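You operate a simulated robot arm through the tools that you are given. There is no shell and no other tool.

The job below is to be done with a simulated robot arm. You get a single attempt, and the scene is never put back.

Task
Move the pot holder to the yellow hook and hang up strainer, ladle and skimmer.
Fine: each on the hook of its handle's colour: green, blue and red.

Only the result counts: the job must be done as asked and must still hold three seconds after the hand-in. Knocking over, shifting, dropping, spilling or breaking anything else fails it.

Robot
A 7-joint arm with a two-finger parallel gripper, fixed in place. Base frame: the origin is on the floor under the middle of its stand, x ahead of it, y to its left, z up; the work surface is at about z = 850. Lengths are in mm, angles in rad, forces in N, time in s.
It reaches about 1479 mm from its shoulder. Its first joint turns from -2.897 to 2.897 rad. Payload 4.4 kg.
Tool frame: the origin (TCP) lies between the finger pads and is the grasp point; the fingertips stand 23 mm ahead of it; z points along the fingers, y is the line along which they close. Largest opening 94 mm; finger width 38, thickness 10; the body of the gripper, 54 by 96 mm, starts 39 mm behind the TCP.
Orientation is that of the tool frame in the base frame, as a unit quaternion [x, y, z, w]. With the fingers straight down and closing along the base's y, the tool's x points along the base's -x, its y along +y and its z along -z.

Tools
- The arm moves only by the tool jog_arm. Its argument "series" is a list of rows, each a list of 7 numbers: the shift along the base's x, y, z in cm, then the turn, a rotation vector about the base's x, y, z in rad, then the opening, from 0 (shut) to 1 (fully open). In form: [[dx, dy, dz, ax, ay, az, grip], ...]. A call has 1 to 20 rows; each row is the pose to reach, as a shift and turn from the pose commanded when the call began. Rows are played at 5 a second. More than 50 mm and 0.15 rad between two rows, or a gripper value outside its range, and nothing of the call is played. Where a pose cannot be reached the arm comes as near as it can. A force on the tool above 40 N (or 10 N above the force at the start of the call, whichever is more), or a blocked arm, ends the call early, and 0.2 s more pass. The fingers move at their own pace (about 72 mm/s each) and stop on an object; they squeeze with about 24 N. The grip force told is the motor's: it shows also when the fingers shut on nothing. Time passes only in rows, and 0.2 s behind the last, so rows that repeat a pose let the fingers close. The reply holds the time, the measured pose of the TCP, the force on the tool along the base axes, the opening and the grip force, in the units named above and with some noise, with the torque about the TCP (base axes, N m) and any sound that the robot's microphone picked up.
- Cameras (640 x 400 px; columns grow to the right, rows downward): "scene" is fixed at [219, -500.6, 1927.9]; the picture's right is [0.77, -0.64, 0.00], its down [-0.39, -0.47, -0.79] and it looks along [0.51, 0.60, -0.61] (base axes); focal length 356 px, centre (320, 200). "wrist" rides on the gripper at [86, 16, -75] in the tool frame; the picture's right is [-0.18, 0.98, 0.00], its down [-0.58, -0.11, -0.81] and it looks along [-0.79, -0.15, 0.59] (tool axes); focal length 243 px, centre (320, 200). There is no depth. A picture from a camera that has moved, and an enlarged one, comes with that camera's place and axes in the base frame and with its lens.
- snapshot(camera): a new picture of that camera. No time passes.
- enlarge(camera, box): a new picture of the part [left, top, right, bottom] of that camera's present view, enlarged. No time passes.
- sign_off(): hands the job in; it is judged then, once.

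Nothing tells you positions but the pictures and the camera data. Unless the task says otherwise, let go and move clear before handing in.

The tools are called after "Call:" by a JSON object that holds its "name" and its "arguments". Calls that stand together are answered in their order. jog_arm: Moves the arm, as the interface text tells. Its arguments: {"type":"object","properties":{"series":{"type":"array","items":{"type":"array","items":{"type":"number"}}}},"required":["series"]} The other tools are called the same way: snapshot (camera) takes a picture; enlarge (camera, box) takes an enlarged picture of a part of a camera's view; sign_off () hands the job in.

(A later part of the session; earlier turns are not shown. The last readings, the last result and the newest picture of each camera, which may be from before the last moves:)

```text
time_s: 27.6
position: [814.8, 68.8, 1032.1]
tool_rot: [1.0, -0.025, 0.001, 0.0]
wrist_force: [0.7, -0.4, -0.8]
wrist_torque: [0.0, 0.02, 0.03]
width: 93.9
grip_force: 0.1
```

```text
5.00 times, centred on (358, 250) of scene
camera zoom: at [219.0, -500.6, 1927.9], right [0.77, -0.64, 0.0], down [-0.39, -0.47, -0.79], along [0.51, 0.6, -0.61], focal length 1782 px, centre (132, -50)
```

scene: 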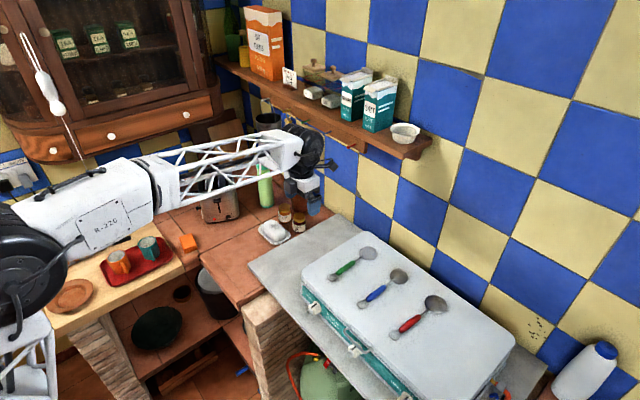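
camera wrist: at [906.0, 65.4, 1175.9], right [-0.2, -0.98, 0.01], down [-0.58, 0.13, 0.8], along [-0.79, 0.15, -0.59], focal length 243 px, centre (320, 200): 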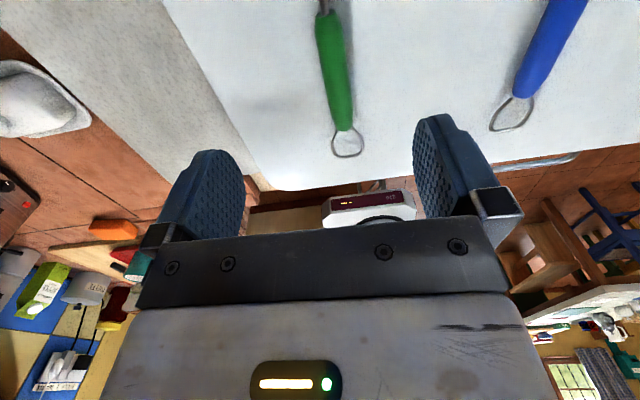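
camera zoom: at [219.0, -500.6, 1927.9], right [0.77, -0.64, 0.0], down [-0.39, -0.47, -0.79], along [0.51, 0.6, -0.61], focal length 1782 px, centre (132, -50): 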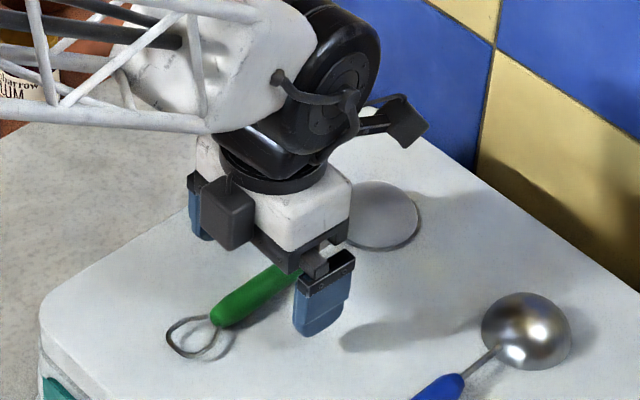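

The arm is centred on the handle. I'll come down further in small steps and check the fingertip gap.

Call:
{"name": "jog_arm", "arguments": {"series": [[0, 0.1, -0.8, 0, 0, 0, 1], [0, 0.1, -1.6, 0, 0, 0, 1], [0, 0.1, -1.6, 0, 0, 0, 1]]}}

Call:
{"name": "enlarge", "arguments": {"camera": "scene", "box": [335, 225, 380, 285]}}

Call:
{"name": "enlarge", "arguments": {"camera": "wrist", "box": [200, 0, 460, 200]}}

```text
time_s: 28.4
position: [815.3, 69.5, 1016.7]
tool_rot: [1.0, -0.025, 0.0, 0.0]
wrist_force: [-0.5, -0.8, 0.1]
wrist_torque: [0.0, -0.02, 0.03]
width: 94.0
grip_force: 0.0
```

```text
6.67 times, centred on (358, 255) of scene
camera zoom: at [219.0, -500.6, 1927.9], right [0.77, -0.64, 0.0], down [-0.39, -0.47, -0.79], along [0.51, 0.6, -0.61], focal length 2376 px, centre (70, -167)
```

zoom: 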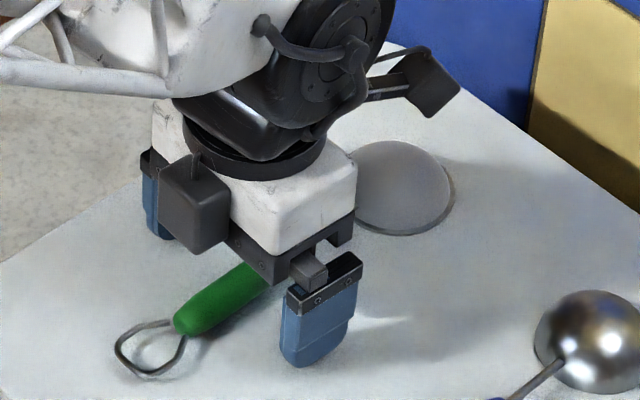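

```text
2.00 times, centred on (330, 100) of wrist
camera zoom: at [901.4, 49.3, 1090.7], right [-0.23, -0.97, 0.0], down [-0.58, 0.14, 0.81], along [-0.78, 0.19, -0.59], focal length 485 px, centre (300, 400)
```

zoom: 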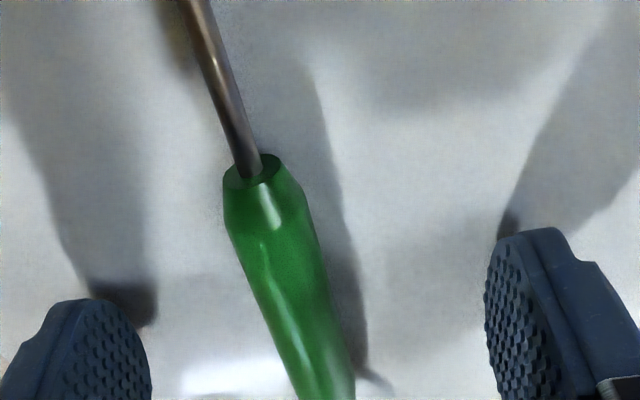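

The fingertips are close to the surface, so I'll take 2 mm steps and watch the force.

Call:
{"name": "jog_arm", "arguments": {"series": [[0, 0, -0.2, 0, 0, 0, 1], [0, 0, -0.4, 0, 0, 0, 1]]}}

Call:
{"name": "enlarge", "arguments": {"camera": "wrist", "box": [200, 0, 460, 200]}}

Call:
{"name": "enlarge", "arguments": {"camera": "scene", "box": [345, 240, 380, 285]}}

```text
time_s: 29.0
position: [814.8, 68.9, 1012.7]
tool_rot: [1.0, -0.025, 0.001, 0.0]
wrist_force: [-10.4, 1.5, 21.4]
wrist_torque: [-0.61, 0.66, -0.39]
width: 93.8
grip_force: 0.1
```

```text
2.00 times, centred on (330, 100) of wrist
camera zoom: at [901.6, 49.1, 1087.7], right [-0.23, -0.97, 0.0], down [-0.58, 0.14, 0.81], along [-0.78, 0.19, -0.59], focal length 485 px, centre (300, 400)
```

zoom: 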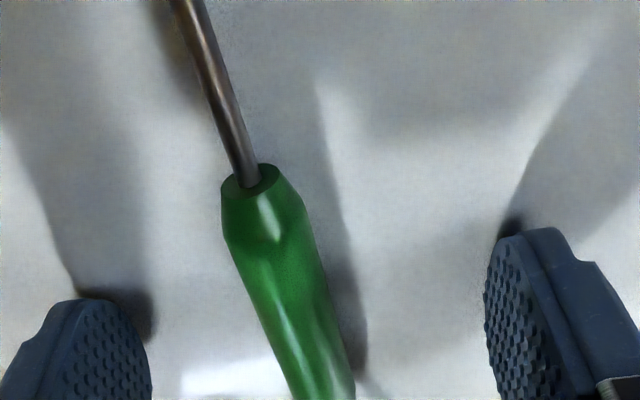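

```text
8.89 times, centred on (362, 262) of scene
camera zoom: at [219.0, -500.6, 1927.9], right [0.77, -0.64, 0.0], down [-0.39, -0.47, -0.79], along [0.51, 0.6, -0.61], focal length 3167 px, centre (-58, -356)
```

zoom: 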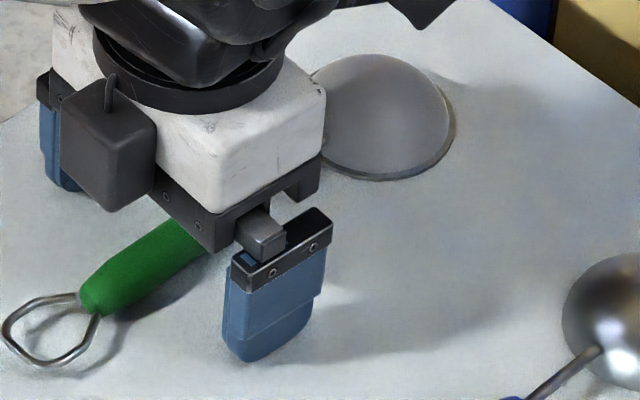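

The fingertips touched the case (21 N), so its top is at z≈990. I'll raise 4 mm and close on the handle.

Call:
{"name": "jog_arm", "arguments": {"series": [[0, 0, 0.4, 0, 0, 0, 1], [0, 0, 0.4, 0, 0, 0, 0.7], [0, 0, 0.4, 0, 0, 0, 0.4], [0, 0, 0.4, 0, 0, 0, 0.2], [0, 0, 0.4, 0, 0, 0, 0], [0, 0, 0.4, 0, 0, 0, 0], [0, 0, 0.4, 0, 0, 0, 0]]}}

Call:
{"name": "enlarge", "arguments": {"camera": "wrist", "box": [200, 0, 460, 200]}}

Call:
{"name": "enlarge", "arguments": {"camera": "scene", "box": [325, 225, 385, 285]}}

```text
time_s: 30.6
position: [815.9, 69.9, 1015.1]
tool_rot: [1.0, -0.026, 0.0, 0.0]
wrist_force: [-0.5, -3.3, 0.1]
wrist_torque: [-0.19, -0.03, -0.51]
width: 5.0
grip_force: 24.1
```

```text
2.00 times, centred on (330, 100) of wrist
camera zoom: at [901.7, 48.9, 1090.0], right [-0.23, -0.97, 0.0], down [-0.58, 0.14, 0.81], along [-0.78, 0.19, -0.59], focal length 485 px, centre (300, 400)
```

zoom: 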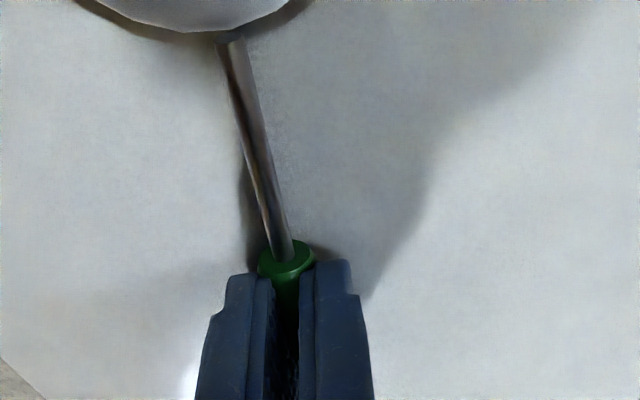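

```text
6.67 times, centred on (355, 255) of scene
camera zoom: at [219.0, -500.6, 1927.9], right [0.77, -0.64, 0.0], down [-0.39, -0.47, -0.79], along [0.51, 0.6, -0.61], focal length 2376 px, centre (87, -167)
```

zoom: 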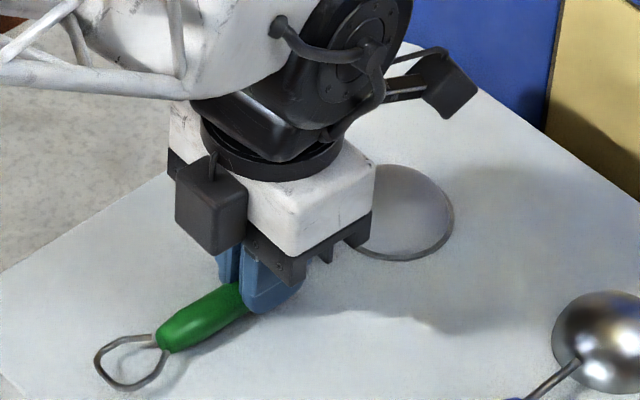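

The fingers closed to only 5 mm, so they may not be holding the handle properly. I'll look closely before doing anything else.

Call:
{"name": "enlarge", "arguments": {"camera": "wrist", "box": [280, 60, 400, 200]}}

Call:
{"name": "enlarge", "arguments": {"camera": "scene", "box": [335, 250, 375, 285]}}

Call:
{"name": "snapshot", "arguments": {"camera": "wrist"}}

```text
2.86 times, centred on (340, 130) of wrist
camera zoom: at [901.7, 48.9, 1090.0], right [-0.23, -0.97, 0.0], down [-0.58, 0.14, 0.81], along [-0.78, 0.19, -0.59], focal length 693 px, centre (263, 400)
```

zoom: 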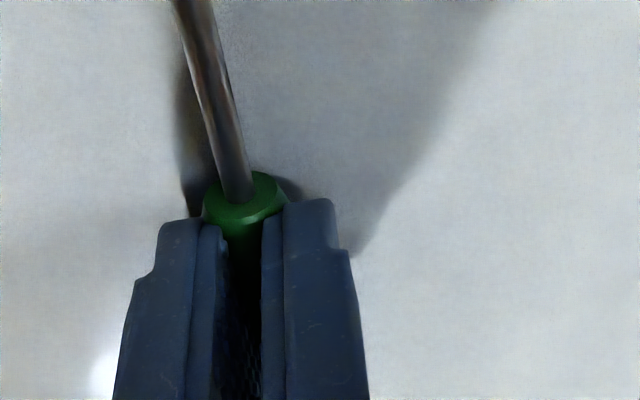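

```text
11.43 times, centred on (355, 268) of scene
camera zoom: at [219.0, -500.6, 1927.9], right [0.77, -0.64, 0.0], down [-0.39, -0.47, -0.79], along [0.51, 0.6, -0.61], focal length 4072 px, centre (-80, -571)
```

zoom: 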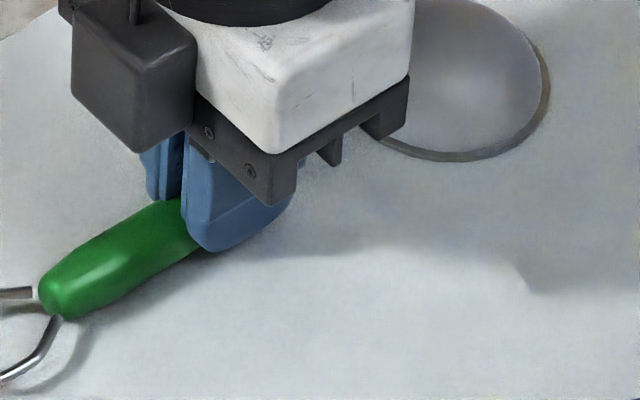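

```text
taken
camera wrist: at [901.7, 48.9, 1090.0], right [-0.23, -0.97, 0.0], down [-0.58, 0.14, 0.81], along [-0.78, 0.19, -0.59], focal length 243 px, centre (320, 200)
```

wrist: 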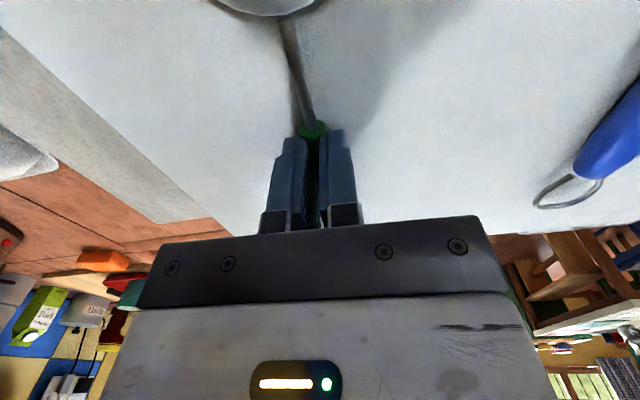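

The fingers look to be straddling the handle, with something 5 mm wide in the grip. I'll lift slightly to see what is actually held.

Call:
{"name": "jog_arm", "arguments": {"series": [[0, 0, 0.5, 0, 0, 0, 0], [0, 0, 1, 0, 0, 0, 0], [0, 0, 1.5, 0, 0, 0, 0], [0, 0, 1.5, 0, 0, 0, 0]]}}

Call:
{"name": "enlarge", "arguments": {"camera": "wrist", "box": [250, 0, 420, 140]}}

Call:
{"name": "enlarge", "arguments": {"camera": "scene", "box": [325, 225, 385, 285]}}

```text
time_s: 31.6
position: [816.7, 69.1, 1030.4]
tool_rot: [1.0, -0.026, 0.001, 0.0]
wrist_force: [0.3, 0.8, -0.6]
wrist_torque: [0.04, 0.01, -0.01]
width: 16.9
grip_force: 23.9
```

```text
2.86 times, centred on (335, 70) of wrist
camera zoom: at [901.6, 49.0, 1104.9], right [-0.23, -0.97, 0.0], down [-0.57, 0.14, 0.81], along [-0.78, 0.19, -0.59], focal length 693 px, centre (277, 571)
```

zoom: 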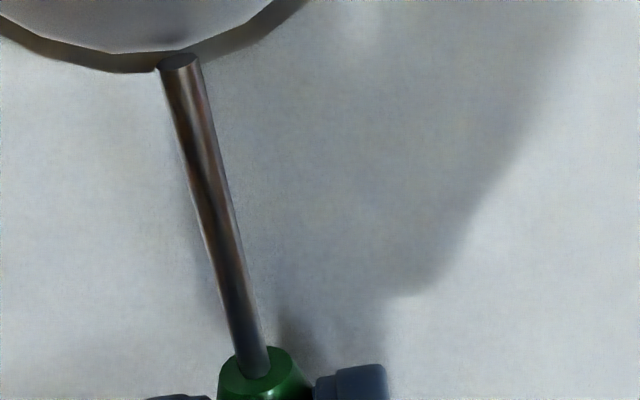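

```text
6.67 times, centred on (355, 255) of scene
camera zoom: at [219.0, -500.6, 1927.9], right [0.77, -0.64, 0.0], down [-0.39, -0.47, -0.79], along [0.51, 0.6, -0.61], focal length 2376 px, centre (87, -167)
```

zoom: 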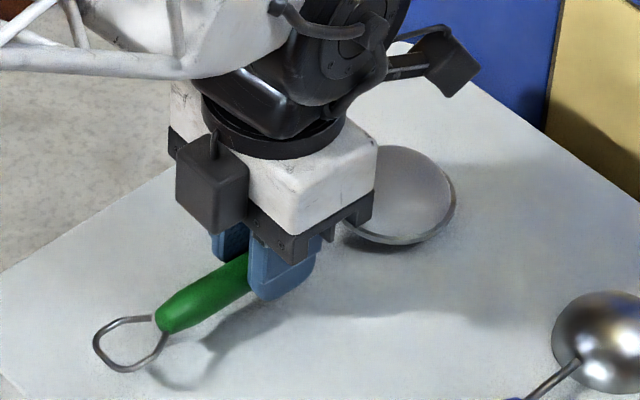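

The strainer did come up with the gripper, and the width now reads 16.9 mm on the handle. I'll lift a bit more and check the grip and tilt.

Call:
{"name": "jog_arm", "arguments": {"series": [[0, 0, 1, 0, 0, 0, 0], [0, 0, 2, 0, 0, 0, 0], [0, 0, 3.5, 0, 0, 0, 0], [0, 0, 5, 0, 0, 0, 0], [0, 0, 5, 0, 0, 0, 0]]}}

Call:
{"name": "enlarge", "arguments": {"camera": "wrist", "box": [220, 0, 440, 160]}}

Call:
{"name": "enlarge", "arguments": {"camera": "scene", "box": [320, 200, 390, 275]}}

```text
time_s: 32.8
position: [815.9, 70.4, 1080.2]
tool_rot: [1.0, -0.026, 0.0, 0.0]
wrist_force: [-0.1, -0.8, 0.1]
wrist_torque: [0.03, 0.04, -0.02]
width: 17.1
grip_force: 23.9
```

```text
2.50 times, centred on (330, 80) of wrist
camera zoom: at [901.5, 49.2, 1154.8], right [-0.23, -0.97, 0.0], down [-0.57, 0.14, 0.81], along [-0.78, 0.19, -0.59], focal length 606 px, centre (295, 500)
```

zoom: 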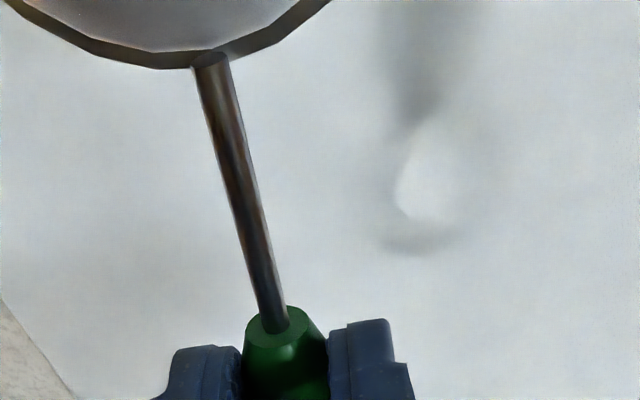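

```text
5.33 times, centred on (355, 238) of scene
camera zoom: at [219.0, -500.6, 1927.9], right [0.77, -0.64, 0.0], down [-0.39, -0.47, -0.79], along [0.51, 0.6, -0.61], focal length 1900 px, centre (133, 0)
```

zoom: 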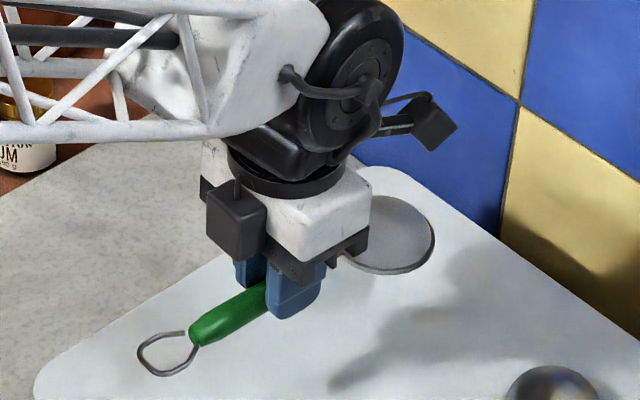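

The strainer is held firmly and roughly level, with its loop end about 105 mm behind the TCP. I'll raise it to a clear spot and start turning it back, bowl toward the robot.

Call:
{"name": "jog_arm", "arguments": {"series": [[0, 0.5, 4, 0, 0, 0, 0], [-1, 1.5, 8.5, 0, 0, 0, 0], [-3, 3, 12.5, 0, 0, 0, 0], [-6, 5, 16, 0, 0, 0, 0], [-9, 7, 19, 0, 0, 0, 0], [-11.5, 8, 22, 0, 0, 0, 0], [-11.5, 8, 22, 0, 0, -0.14, 0], [-11.5, 8, 22, 0, 0, -0.28, 0], [-11.5, 8, 22, 0, 0, -0.42, 0], [-11.5, 8, 22, 0, 0, -0.56, 0], [-11.5, 8, 22, 0, 0, -0.7, 0], [-11.5, 8, 22, 0, 0, -0.84, 0], [-11.5, 8, 22, 0, 0, -0.98, 0], [-11.5, 8, 22, 0, 0, -1.12, 0], [-11.5, 8, 22, 0, 0, -1.26, 0], [-11.5, 8, 22, 0, 0, -1.4, 0], [-11.5, 8, 22, 0, 0, -1.54, 0], [-11.5, 8, 22, 0, 0, -1.54, 0]]}}

Call:
{"name": "snapshot", "arguments": {"camera": "scene"}}

Call:
{"name": "snapshot", "arguments": {"camera": "wrist"}}

```text
refused: row 4 steps farther than a row can; nothing moved
```

```text
taken
```

scene: 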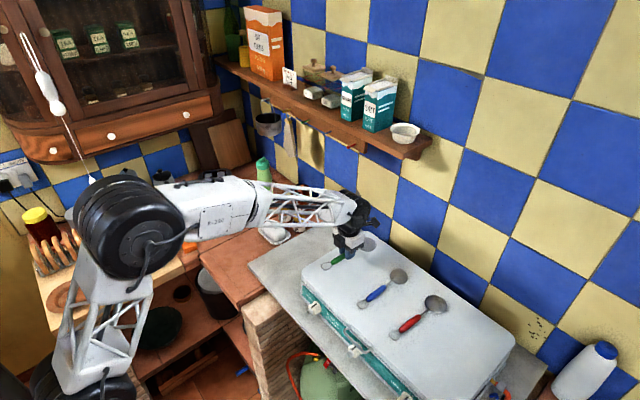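

```text
taken
camera wrist: at [901.5, 49.2, 1154.8], right [-0.23, -0.97, 0.0], down [-0.57, 0.14, 0.81], along [-0.78, 0.19, -0.59], focal length 243 px, centre (320, 200)
```

wrist: 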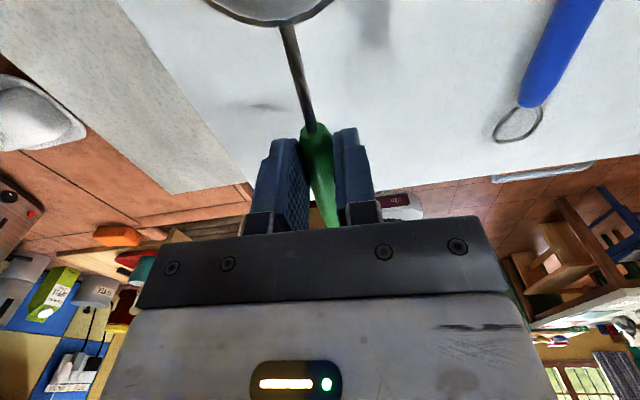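

One step was too long and nothing moved, so I'll resend with more even steps.

Call:
{"name": "jog_arm", "arguments": {"series": [[0, 0.5, 4, 0, 0, 0, 0], [-1, 1.5, 8, 0, 0, 0, 0], [-3, 3, 11.5, 0, 0, 0, 0], [-5, 4.5, 15, 0, 0, 0, 0], [-7.5, 6, 18, 0, 0, 0, 0], [-10, 7.5, 21, 0, 0, 0, 0], [-11.5, 8, 22, 0, 0, -0.14, 0], [-11.5, 8, 22, 0, 0, -0.28, 0], [-11.5, 8, 22, 0, 0, -0.42, 0], [-11.5, 8, 22, 0, 0, -0.56, 0], [-11.5, 8, 22, 0, 0, -0.7, 0], [-11.5, 8, 22, 0, 0, -0.84, 0], [-11.5, 8, 22, 0, 0, -0.98, 0], [-11.5, 8, 22, 0, 0, -1.12, 0], [-11.5, 8, 22, 0, 0, -1.26, 0], [-11.5, 8, 22, 0, 0, -1.4, 0], [-11.5, 8, 22, 0, 0, -1.54, 0], [-11.5, 8, 22, 0, 0, -1.54, 0]]}}

Call:
{"name": "snapshot", "arguments": {"camera": "scene"}}

```text
time_s: 36.6
position: [700.4, 149.7, 1299.4]
tool_rot: [-0.7, 0.714, 0.0, 0.0]
wrist_force: [0.3, -0.4, 0.3]
wrist_torque: [0.02, 0.0, 0.01]
width: 16.9
grip_force: 24.2
```

```text
taken
```

scene: 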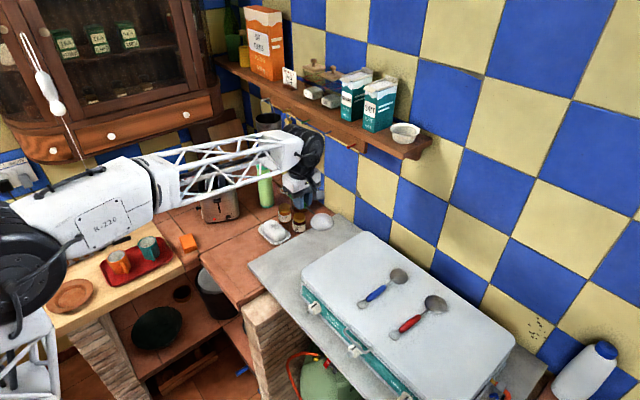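

That's half the turn. I'll do the remaining yaw now.

Call:
{"name": "jog_arm", "arguments": {"series": [[0, 0, 0, 0, 0, -0.141, 0], [0, 0, 0, 0, 0, -0.282, 0], [0, 0, 0, 0, 0, -0.423, 0], [0, 0, 0, 0, 0, -0.564, 0], [0, 0, 0, 0, 0, -0.705, 0], [0, 0, 0, 0, 0, -0.846, 0], [0, 0, 0, 0, 0, -0.987, 0], [0, 0, 0, 0, 0, -1.128, 0], [0, 0, 0, 0, 0, -1.269, 0], [0, 0, 0, 0, 0, -1.41, 0], [0, 0, 0, 0, 0, -1.5516, 0], [0, 0, 0, 0, 0, -1.5516, 0]]}}

```text
time_s: 39.2
position: [700.1, 149.2, 1300.9]
tool_rot: [0.001, 1.0, 0.001, 0.0]
wrist_force: [-0.4, 0.1, -0.4]
wrist_torque: [-0.02, 0.0, -0.01]
width: 16.8
grip_force: 23.9
```

Next I'll pitch the fingers forward so the loop comes up, and move in front of the green peg.

Call:
{"name": "jog_arm", "arguments": {"series": [[0, 2.8, 0, 0, -0.1428, 0, 0], [0, 5.6, 0, 0, -0.2856, 0, 0], [0, 8.4, 0, 0, -0.4284, 0, 0], [1, 11.2, -0.5, 0, -0.5712, 0, 0], [2, 14, -1, 0, -0.714, 0, 0], [3, 16.8, -1.5, 0, -0.8568, 0, 0], [5, 19.6, -2, 0, -0.9996, 0, 0], [7, 22.4, -2.5, 0, -1.1424, 0, 0], [9, 25.2, -3, 0, -1.2852, 0, 0], [11, 28, -3.5, 0, -1.428, 0, 0], [12.5, 31, -3.5, 0, -1.5708, 0, 0], [12.5, 31, -3.5, 0, -1.5708, 0, 0]]}}

Call:
{"name": "snapshot", "arguments": {"camera": "wrist"}}

Call:
{"name": "enlarge", "arguments": {"camera": "scene", "box": [245, 90, 355, 170]}}

```text
time_s: 41.8
position: [825.9, 460.9, 1265.5]
tool_rot: [-0.001, 0.706, 0.001, 0.708]
wrist_force: [0.3, -0.4, -0.4]
wrist_torque: [0.02, 0.03, -0.04]
width: 16.9
grip_force: 24.4
```

```text
taken
camera wrist: at [751.6, 476.5, 1179.0], right [0.0, 0.98, 0.18], down [-0.81, -0.11, 0.58], along [0.59, -0.15, 0.79], focal length 243 px, centre (320, 200)
```

wrist: 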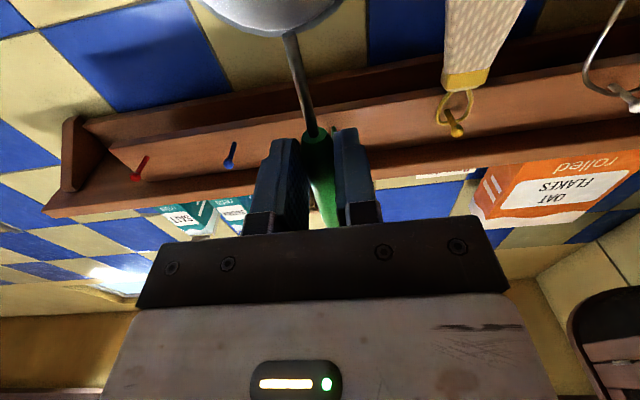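

```text
5.00 times, centred on (300, 130) of scene
camera zoom: at [219.0, -500.6, 1927.9], right [0.77, -0.64, 0.0], down [-0.39, -0.47, -0.79], along [0.51, 0.6, -0.61], focal length 1782 px, centre (420, 550)
```

zoom: 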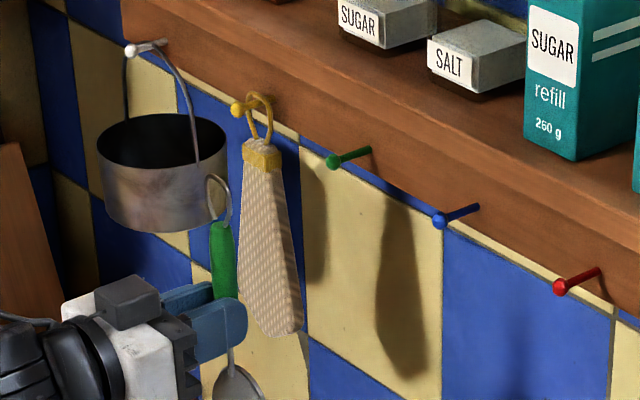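

The strainer hangs loop-up in front of the green peg. I'll zoom in to measure the loop position.

Call:
{"name": "enlarge", "arguments": {"camera": "scene", "box": [270, 110, 325, 160]}}

Call:
{"name": "enlarge", "arguments": {"camera": "wrist", "box": [240, 0, 400, 130]}}

```text
8.00 times, centred on (298, 135) of scene
camera zoom: at [219.0, -500.6, 1927.9], right [0.77, -0.64, 0.0], down [-0.39, -0.47, -0.79], along [0.51, 0.6, -0.61], focal length 2851 px, centre (500, 720)
```

zoom: 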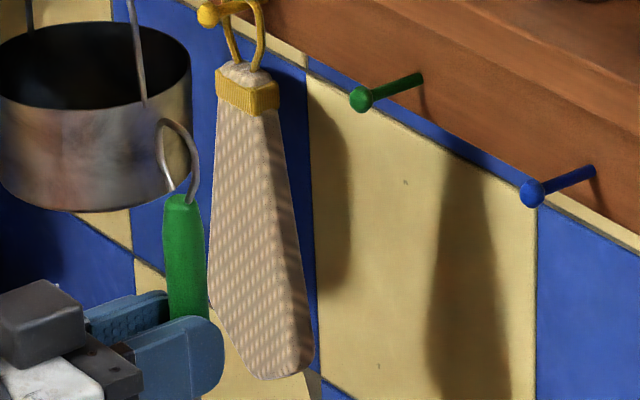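

```text
3.08 times, centred on (320, 65) of wrist
camera zoom: at [751.6, 476.5, 1179.0], right [0.0, 0.98, 0.18], down [-0.81, -0.11, 0.58], along [0.59, -0.15, 0.79], focal length 746 px, centre (320, 615)
```

zoom: 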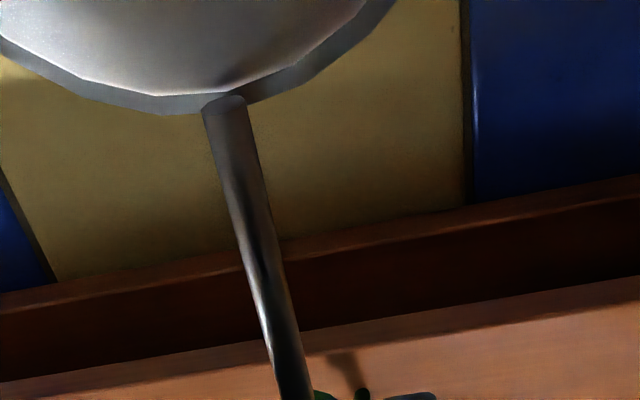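

The loop centre projects to within a few mm of the green knob. I'll move forward until it is just in front of the knob and check again.

Call:
{"name": "jog_arm", "arguments": {"series": [[3, 0, -0.2, 0, 0, 0, 0], [6, 0, -0.2, 0, 0, 0, 0], [8, 0, -0.2, 0, 0, 0, 0], [8, 0, -0.2, 0, 0, 0, 0]]}}

Call:
{"name": "enlarge", "arguments": {"camera": "scene", "box": [285, 105, 335, 145]}}

Call:
{"name": "snapshot", "arguments": {"camera": "wrist"}}

```text
time_s: 42.8
position: [904.9, 459.0, 1262.0]
tool_rot: [0.0, 0.707, 0.0, 0.707]
wrist_force: [0.3, -0.7, -0.7]
wrist_torque: [-0.03, 0.01, 0.0]
width: 16.8
grip_force: 23.4
```

```text
10.00 times, centred on (310, 125) of scene
camera zoom: at [219.0, -500.6, 1927.9], right [0.77, -0.64, 0.0], down [-0.39, -0.47, -0.79], along [0.51, 0.6, -0.61], focal length 3563 px, centre (420, 950)
```

zoom: 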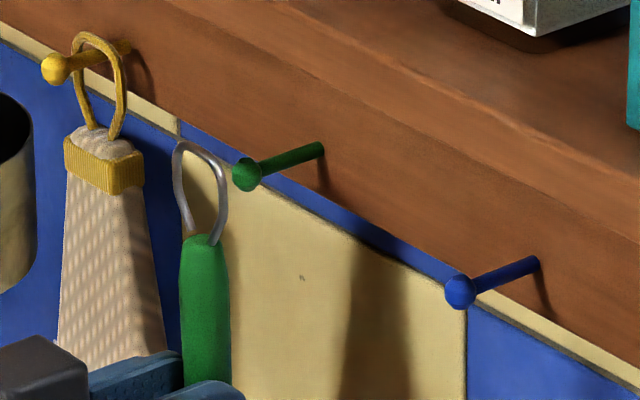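

```text
taken
camera wrist: at [831.7, 476.4, 1176.7], right [0.0, 0.98, 0.18], down [-0.81, -0.11, 0.58], along [0.59, -0.15, 0.79], focal length 243 px, centre (320, 200)
```

wrist: 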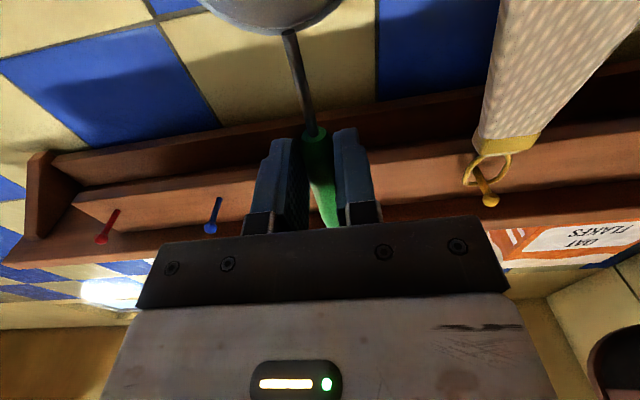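

The loop should pass centrally over the knob, so I'll slide it on.

Call:
{"name": "jog_arm", "arguments": {"series": [[1, 0, 0, 0, 0, 0, 0], [2, 0, 0, 0, 0, 0, 0], [3, 0, 0, 0, 0, 0, 0], [3.8, 0, 0, 0, 0, 0, 0], [3.8, 0, 0, 0, 0, 0, 0]]}}

Call:
{"name": "enlarge", "arguments": {"camera": "scene", "box": [290, 105, 340, 145]}}

```text
time_s: 44.0
position: [943.3, 459.5, 1263.0]
tool_rot: [-0.001, 0.707, 0.001, 0.707]
wrist_force: [0.0, -0.4, -0.2]
wrist_torque: [-0.02, 0.01, 0.0]
width: 17.1
grip_force: 23.9
```

```text
10.00 times, centred on (315, 125) of scene
camera zoom: at [219.0, -500.6, 1927.9], right [0.77, -0.64, 0.0], down [-0.39, -0.47, -0.79], along [0.51, 0.6, -0.61], focal length 3563 px, centre (370, 950)
```

zoom: 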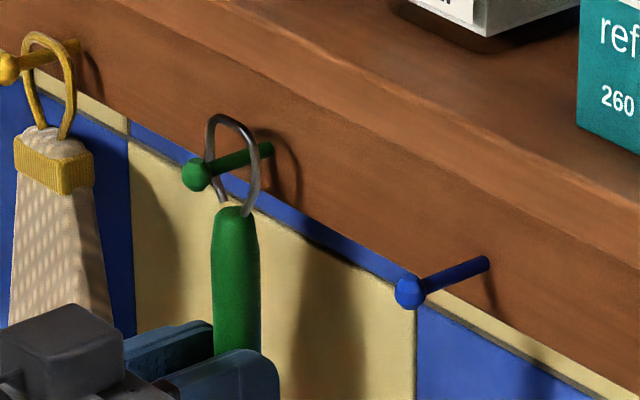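

The peg is through the loop. I'll lower until the loop bears on the peg.

Call:
{"name": "jog_arm", "arguments": {"series": [[0, 0, -0.6, 0, 0, 0, 0], [0, 0, -1.1, 0, 0, 0, 0], [0, 0, -1.3, 0, 0, 0, 0], [0, 0, -1.3, 0, 0, 0, 0]]}}

Call:
{"name": "enlarge", "arguments": {"camera": "scene", "box": [290, 105, 340, 145]}}

```text
time_s: 45.0
position: [943.4, 459.0, 1252.3]
tool_rot: [0.0, 0.708, 0.0, 0.707]
wrist_force: [1.4, 0.9, 13.8]
wrist_torque: [-0.27, -0.06, 0.04]
width: 17.2
grip_force: 23.7
```

```text
10.00 times, centred on (315, 125) of scene
camera zoom: at [219.0, -500.6, 1927.9], right [0.77, -0.64, 0.0], down [-0.39, -0.47, -0.79], along [0.51, 0.6, -0.61], focal length 3563 px, centre (370, 950)
```

zoom: 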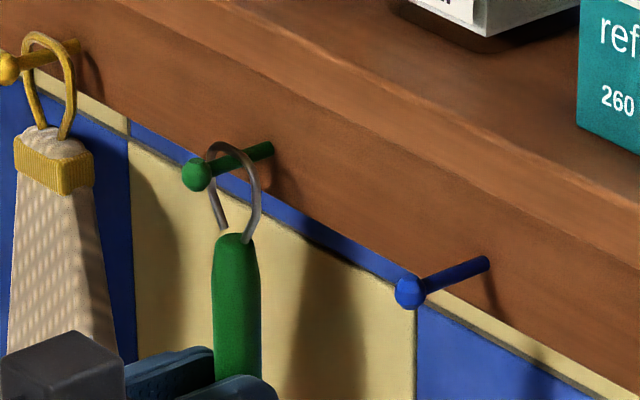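

The loop bears on the peg with 13.8 N. I'll ease up 2 mm, release, and back out.

Call:
{"name": "jog_arm", "arguments": {"series": [[0, 0, 0.2, 0, 0, 0, 0], [0, 0, 0.2, 0, 0, 0, 0], [0, 0, 0.2, 0, 0, 0, 0.3], [0, 0, 0.2, 0, 0, 0, 0.5], [0, 0, 0.2, 0, 0, 0, 0.5], [0, 0, 0.2, 0, 0, 0, 0.5], [-1.5, 0, 0.2, 0, 0, 0, 0.5], [-3, 0, 0.2, 0, 0, 0, 0.5], [-6, 0, 0.2, 0, 0, 0, 0.5], [-10, 0, 0.2, 0, 0, 0, 0.5], [-14, 0, 0.2, 0, 0, 0, 0.5]]}}

Call:
{"name": "enlarge", "arguments": {"camera": "scene", "box": [245, 90, 365, 180]}}

Call:
{"name": "snapshot", "arguments": {"camera": "wrist"}}

```text
time_s: 47.4
position: [803.8, 460.2, 1250.9]
tool_rot: [0.0, 0.707, 0.0, 0.708]
wrist_force: [-0.7, 0.7, 0.0]
wrist_torque: [0.04, -0.01, 0.04]
width: 46.8
grip_force: 0.0
```

```text
4.44 times, centred on (305, 135) of scene
camera zoom: at [219.0, -500.6, 1927.9], right [0.77, -0.64, 0.0], down [-0.39, -0.47, -0.79], along [0.51, 0.6, -0.61], focal length 1584 px, centre (387, 489)
```

zoom: 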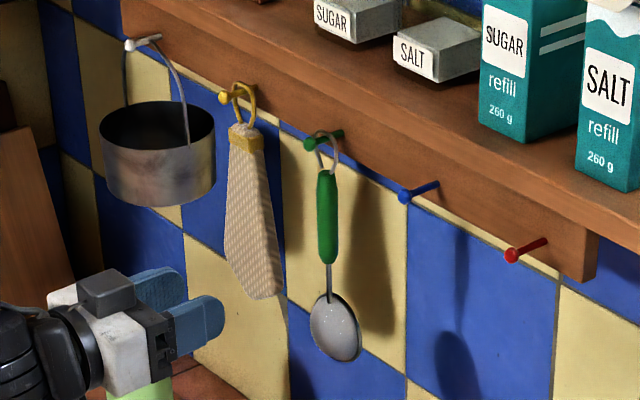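

```text
taken
camera wrist: at [730.1, 475.5, 1165.4], right [0.0, 0.98, 0.18], down [-0.81, -0.11, 0.58], along [0.59, -0.15, 0.79], focal length 243 px, centre (320, 200)
```

wrist: 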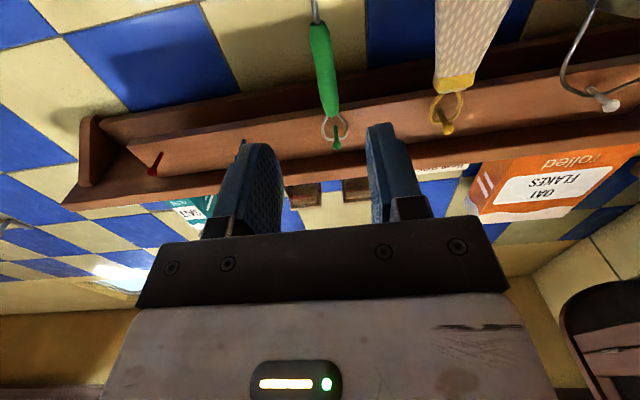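

The strainer hangs on the green hook. Next is the ladle, so I'll return to fingers-down over the case and try turning the wrist the other way for negative y.

Call:
{"name": "jog_arm", "arguments": {"series": [[-2, -4.3, 1, 0, 0.131, 0, 1], [-4, -8.6, 2, 0, 0.262, 0, 1], [-6, -12.9, 3, 0, 0.393, 0, 1], [-8, -17.2, 3, 0, 0.524, 0, 1], [-8, -21.5, 3, 0, 0.655, 0, 1], [-8, -25.8, 3, 0, 0.785, 0, 1], [-8, -30.1, 3, 0, 0.916, 0, 1], [-8, -34.4, 3, 0, 1.047, 0, 1], [-8, -38.7, 3, 0, 1.178, 0, 1], [-8, -43, 3, 0, 1.309, 0, 1], [-8, -47.3, 3, 0, 1.44, 0, 1], [-8, -52, 3, 0, 1.5708, 0, 1], [-8, -52, 3, 0, 1.5708, 0, 1]]}}

Call:
{"name": "snapshot", "arguments": {"camera": "wrist"}}

Call:
{"name": "enlarge", "arguments": {"camera": "wrist", "box": [180, 0, 420, 180]}}

```text
time_s: 50.2
position: [723.9, -60.9, 1281.6]
tool_rot: [0.0, 1.0, 0.0, -0.001]
wrist_force: [0.8, 0.0, -0.3]
wrist_torque: [0.01, -0.01, 0.02]
width: 93.8
grip_force: 0.0
```

```text
taken
camera wrist: at [637.9, -44.9, 1357.2], right [0.18, 0.98, 0.0], down [0.58, -0.11, 0.81], along [0.79, -0.15, -0.59], focal length 243 px, centre (320, 200)
```

wrist: 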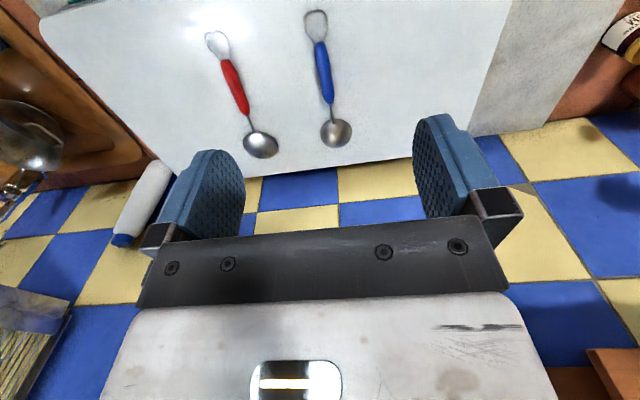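

```text
2.22 times, centred on (300, 90) of wrist
camera zoom: at [637.9, -44.9, 1357.2], right [0.18, 0.98, 0.0], down [0.58, -0.11, 0.81], along [0.79, -0.15, -0.59], focal length 539 px, centre (364, 444)
```

zoom: 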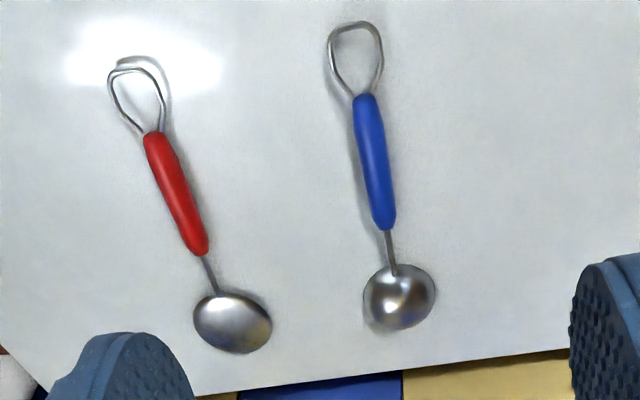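

The blue handle runs from about (772, −70) to (856, −71), and the red one from (769, −205) to (848, −210). I'll turn the wrist the negative way.

Call:
{"name": "jog_arm", "arguments": {"series": [[0, 0, 0, 0, 0, -0.147, 1], [0, 0, 0, 0, 0, -0.294, 1], [0, 0, 0, 0, 0, -0.441, 1], [0, 0, 0, 0, 0, -0.588, 1], [0, 0, 0, 0, 0, -0.735, 1], [0, 0, 0, 0, 0, -0.882, 1], [0, 0, 0, 0, 0, -1.029, 1], [0, 0, 0, 0, 0, -1.176, 1], [0, 0, 0, 0, 0, -1.323, 1], [0, 0, 0, 0, 0, -1.47, 1], [0, 0, 0, 0, 0, -1.617, 1], [0, 0, 0, 0, 0, -1.764, 1], [0, 0, 0, 0, 0, -1.911, 1], [0, 0, 0, 0, 0, -2.058, 1], [0, 0, 0, 0, 0, -2.205, 1], [0, 0, 0, 0, 0, -2.352, 1], [0, 0, 0, 0, 0, -2.499, 1], [0, 0, 0, 0, 0, -2.646, 1], [0, 0, 0, 0, 0, -2.793, 1], [0, 0, 0, 0, 0, -2.94, 1]]}}

```text
time_s: 54.4
position: [723.6, -61.2, 1281.9]
tool_rot: [0.995, 0.099, 0.001, 0.0]
wrist_force: [0.1, 0.2, -0.1]
wrist_torque: [-0.01, 0.04, 0.0]
width: 94.0
grip_force: 0.0
```

I'll turn the remaining 0.22 rad and move over the blue handle.

Call:
{"name": "jog_arm", "arguments": {"series": [[1, -0.2, -2, 0, 0, -0.11, 1], [2, -0.4, -4, 0, 0, -0.22, 1], [4, -0.6, -8, 0, 0, -0.22, 1], [6, -0.8, -12, 0, 0, -0.22, 1], [8, -1, -16, 0, 0, -0.22, 1], [9, -1, -19, 0, 0, -0.22, 1], [9, -1, -19, 0, 0, -0.22, 1]]}}

Call:
{"name": "snapshot", "arguments": {"camera": "wrist"}}

Call:
{"name": "enlarge", "arguments": {"camera": "scene", "box": [340, 210, 430, 320]}}

```text
time_s: 56.0
position: [811.7, -86.0, 1091.0]
tool_rot: [1.0, 0.003, 0.001, -0.01]
wrist_force: [-0.1, 0.2, 1.4]
wrist_torque: [-0.02, 0.01, -0.01]
width: 93.9
grip_force: 0.0
out of reach, approached as far as the arm can: row 2, 3, 4, 5, 6, 7
```

```text
taken
camera wrist: at [898.5, -103.6, 1165.5], right [-0.18, -0.98, -0.02], down [-0.58, 0.09, 0.81], along [-0.79, 0.16, -0.59], focal length 243 px, centre (320, 200)
```

wrist: 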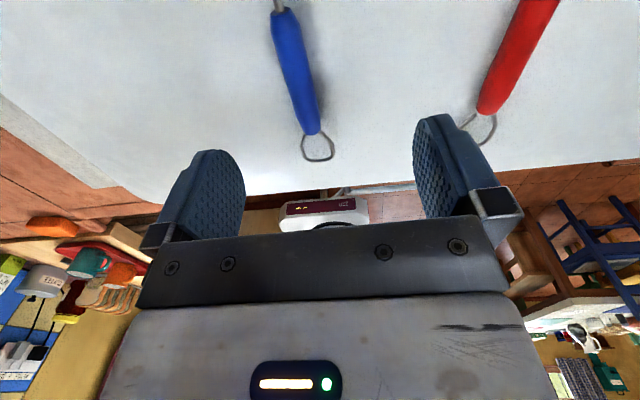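

```text
3.64 times, centred on (385, 265) of scene
camera zoom: at [219.0, -500.6, 1927.9], right [0.77, -0.64, 0.0], down [-0.39, -0.47, -0.79], along [0.51, 0.6, -0.61], focal length 1296 px, centre (84, -36)
```

zoom: 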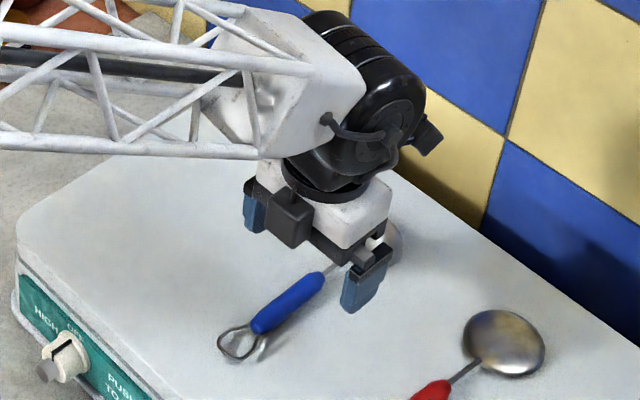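

The limit is symmetric, so at y≈−71 I need the tool yawed about +0.03 rad, which is close enough to the handle's direction. I'll align and come down over the blue handle.

Call:
{"name": "jog_arm", "arguments": {"series": [[0, 0.8, 0, 0, 0, 0.05, 1], [0.1, 1.5, -2, 0, 0, 0.05, 1], [0.2, 1.5, -4, 0, 0, 0.05, 1], [0.2, 1.5, -5.6, 0, 0, 0.05, 1], [0.2, 1.5, -5.6, 0, 0, 0.05, 1]]}}

Call:
{"name": "enlarge", "arguments": {"camera": "wrist", "box": [200, 0, 460, 200]}}

Call:
{"name": "enlarge", "arguments": {"camera": "scene", "box": [350, 225, 425, 315]}}

```text
time_s: 57.2
position: [813.4, -72.2, 1036.0]
tool_rot: [1.0, 0.019, 0.0, -0.003]
wrist_force: [0.5, -0.4, 0.1]
wrist_torque: [0.01, 0.02, -0.04]
width: 93.7
grip_force: 0.0
```

```text
2.00 times, centred on (330, 100) of wrist
camera zoom: at [901.3, -85.3, 1110.1], right [-0.15, -0.99, -0.01], down [-0.59, 0.08, 0.81], along [-0.8, 0.12, -0.59], focal length 485 px, centre (300, 400)
```

zoom: 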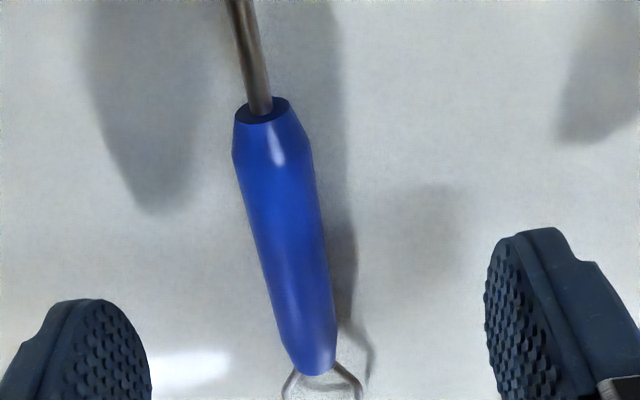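

```text
4.44 times, centred on (388, 270) of scene
camera zoom: at [219.0, -500.6, 1927.9], right [0.77, -0.64, 0.0], down [-0.39, -0.47, -0.79], along [0.51, 0.6, -0.61], focal length 1584 px, centre (20, -111)
```

zoom: 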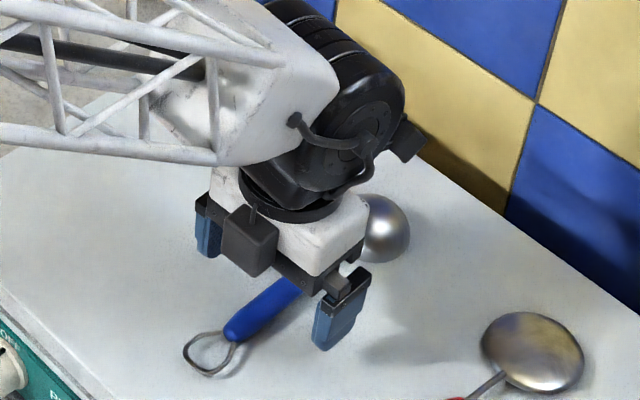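

The blue handle is centred at y≈−71. I'll come down so the fingertips sit about 4 mm above the case and close.

Call:
{"name": "jog_arm", "arguments": {"series": [[0, 0.1, -0.8, 0, 0, -0.02, 1], [0, 0.1, -1.5, 0, 0, -0.02, 1], [0, 0.1, -1.9, 0, 0, -0.02, 1], [0, 0.1, -1.9, 0, 0, -0.02, 1], [0, 0.1, -1.9, 0, 0, -0.02, 0.6], [0, 0.1, -1.9, 0, 0, -0.02, 0.35], [0, 0.1, -1.9, 0, 0, -0.02, 0.25]]}}

Call:
{"name": "enlarge", "arguments": {"camera": "wrist", "box": [240, 0, 420, 160]}}

Call:
{"name": "enlarge", "arguments": {"camera": "scene", "box": [355, 250, 410, 315]}}

```text
time_s: 58.8
position: [812.8, -76.6, 1015.6]
tool_rot: [1.0, 0.011, 0.001, -0.006]
wrist_force: [-0.5, 0.5, 0.6]
wrist_torque: [0.02, -0.01, 0.01]
width: 23.6
grip_force: 0.1
out of reach, approached as far as the arm can: row 1, 2, 3, 4, 5, 6, 7
```

```text
2.50 times, centred on (330, 80) of wrist
camera zoom: at [900.6, -92.7, 1090.7], right [-0.16, -0.99, -0.01], down [-0.58, 0.09, 0.81], along [-0.8, 0.14, -0.59], focal length 606 px, centre (295, 500)
```

zoom: 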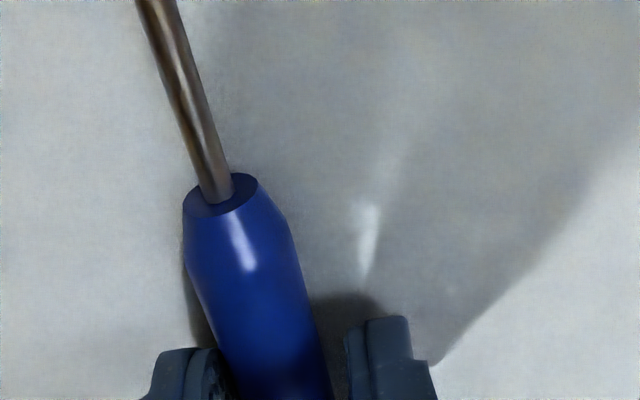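

```text
6.15 times, centred on (382, 282) of scene
camera zoom: at [219.0, -500.6, 1927.9], right [0.77, -0.64, 0.0], down [-0.39, -0.47, -0.79], along [0.51, 0.6, -0.61], focal length 2193 px, centre (-65, -308)
```

zoom: 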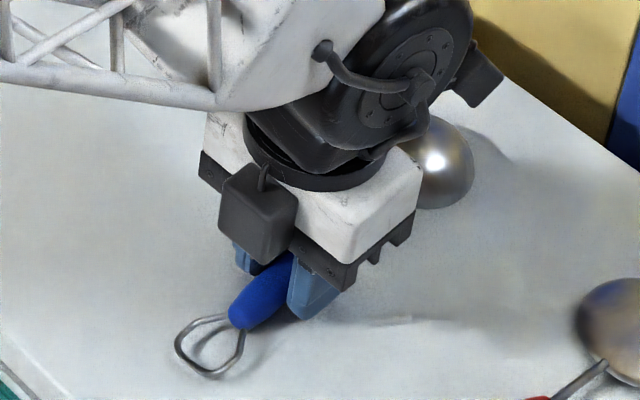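

The limit nudged the arm to y≈−76. I'll yaw back slightly, recentre on the handle, and then close.

Call:
{"name": "jog_arm", "arguments": {"series": [[0, 0.2, 0.1, 0, 0, 0.03, 0.35], [0, 0.4, 0.1, 0, 0, 0.03, 0.35], [0, 0.4, 0.1, 0, 0, 0.03, 0.35]]}}

Call:
{"name": "enlarge", "arguments": {"camera": "wrist", "box": [240, 0, 420, 160]}}

```text
time_s: 59.6
position: [813.7, -73.2, 1017.8]
tool_rot: [1.0, 0.021, 0.0, -0.001]
wrist_force: [-0.5, -0.4, -0.4]
wrist_torque: [0.01, 0.03, -0.01]
width: 33.1
grip_force: 0.1
```

```text
2.50 times, centred on (330, 80) of wrist
camera zoom: at [901.0, -86.0, 1091.6], right [-0.14, -0.99, 0.0], down [-0.59, 0.08, 0.81], along [-0.8, 0.12, -0.59], focal length 606 px, centre (295, 500)
```

zoom: 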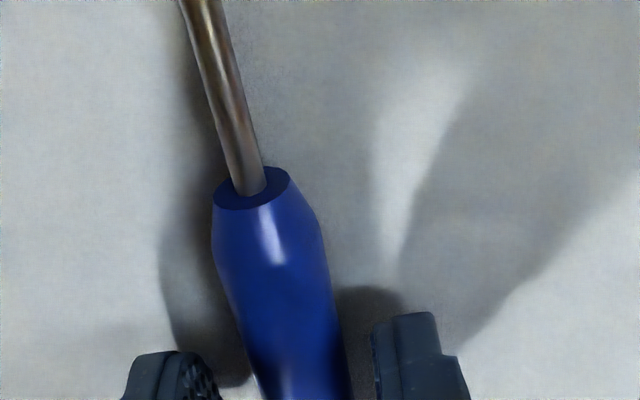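

The handle is between the fingers. I'll close now.

Call:
{"name": "jog_arm", "arguments": {"series": [[0, 0, 0, 0, 0, 0, 0.25], [0, 0, 0, 0, 0, 0, 0.15], [0, 0, 0, 0, 0, 0, 0.05], [0, 0, 0, 0, 0, 0, 0], [0, 0, 0, 0, 0, 0, 0]]}}

Call:
{"name": "enlarge", "arguments": {"camera": "wrist", "box": [240, 0, 420, 160]}}

Call:
{"name": "enlarge", "arguments": {"camera": "scene", "box": [355, 250, 410, 315]}}

```text
time_s: 60.8
position: [813.2, -73.1, 1016.8]
tool_rot: [1.0, 0.021, 0.0, 0.0]
wrist_force: [-0.6, 4.8, 1.3]
wrist_torque: [0.2, 0.01, 0.75]
width: 7.3
grip_force: 24.0
```

```text
2.50 times, centred on (330, 80) of wrist
camera zoom: at [901.1, -86.2, 1091.6], right [-0.14, -0.99, 0.0], down [-0.59, 0.08, 0.81], along [-0.8, 0.12, -0.59], focal length 606 px, centre (295, 500)
```

zoom: 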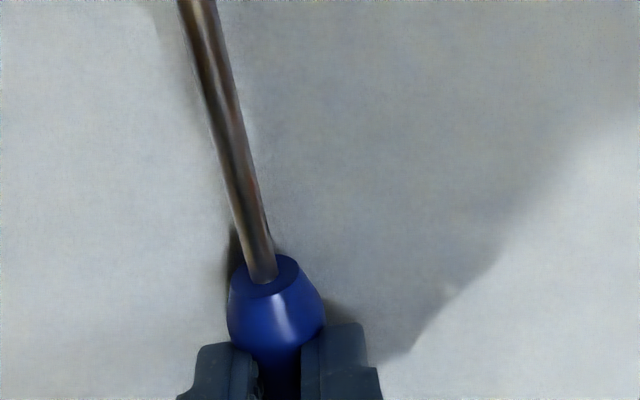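

```text
6.15 times, centred on (382, 282) of scene
camera zoom: at [219.0, -500.6, 1927.9], right [0.77, -0.64, 0.0], down [-0.39, -0.47, -0.79], along [0.51, 0.6, -0.61], focal length 2193 px, centre (-65, -308)
```

zoom: 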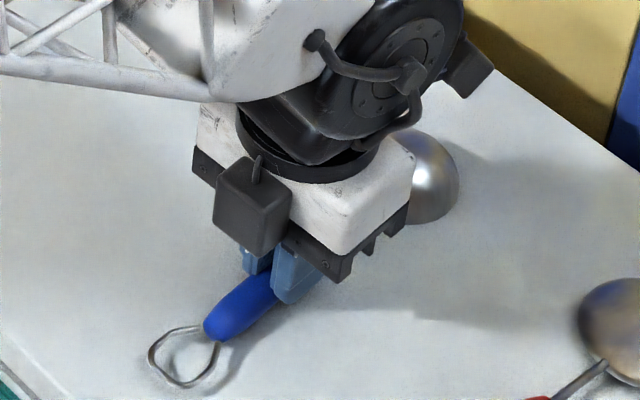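

The behaviour is the same as with the strainer, so I'll lift slowly and check the grip.

Call:
{"name": "jog_arm", "arguments": {"series": [[0, 0, 0.4, 0, 0, 0, 0], [0, 0, 0.8, 0, 0, 0, 0], [0, 0, 1.2, 0, 0, 0, 0], [0, 0, 1.6, 0, 0, 0, 0], [0, 0, 1.6, 0, 0, 0, 0]]}}

Call:
{"name": "enlarge", "arguments": {"camera": "wrist", "box": [220, 0, 440, 200]}}

Call:
{"name": "enlarge", "arguments": {"camera": "scene", "box": [350, 235, 410, 315]}}

```text
time_s: 62.0
position: [813.2, -73.0, 1033.5]
tool_rot: [1.0, 0.021, 0.0, -0.001]
wrist_force: [-0.4, -0.3, -1.0]
wrist_torque: [-0.02, 0.02, -0.04]
width: 17.2
grip_force: 23.6
```

```text
2.00 times, centred on (330, 100) of wrist
camera zoom: at [900.9, -86.2, 1107.7], right [-0.14, -0.99, 0.0], down [-0.59, 0.08, 0.81], along [-0.8, 0.12, -0.59], focal length 485 px, centre (300, 400)
```

zoom: 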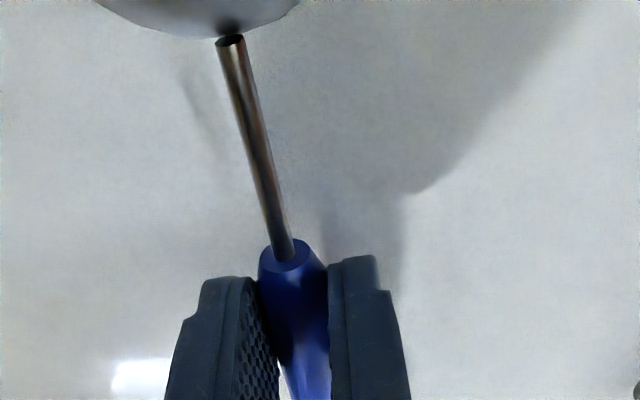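

```text
5.00 times, centred on (380, 275) of scene
camera zoom: at [219.0, -500.6, 1927.9], right [0.77, -0.64, 0.0], down [-0.39, -0.47, -0.79], along [0.51, 0.6, -0.61], focal length 1782 px, centre (20, -175)
```

zoom: 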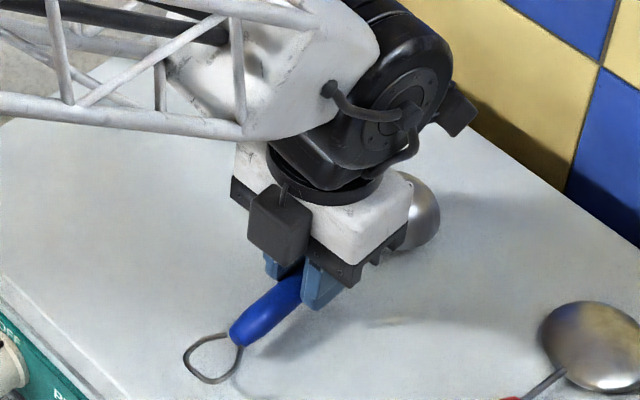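

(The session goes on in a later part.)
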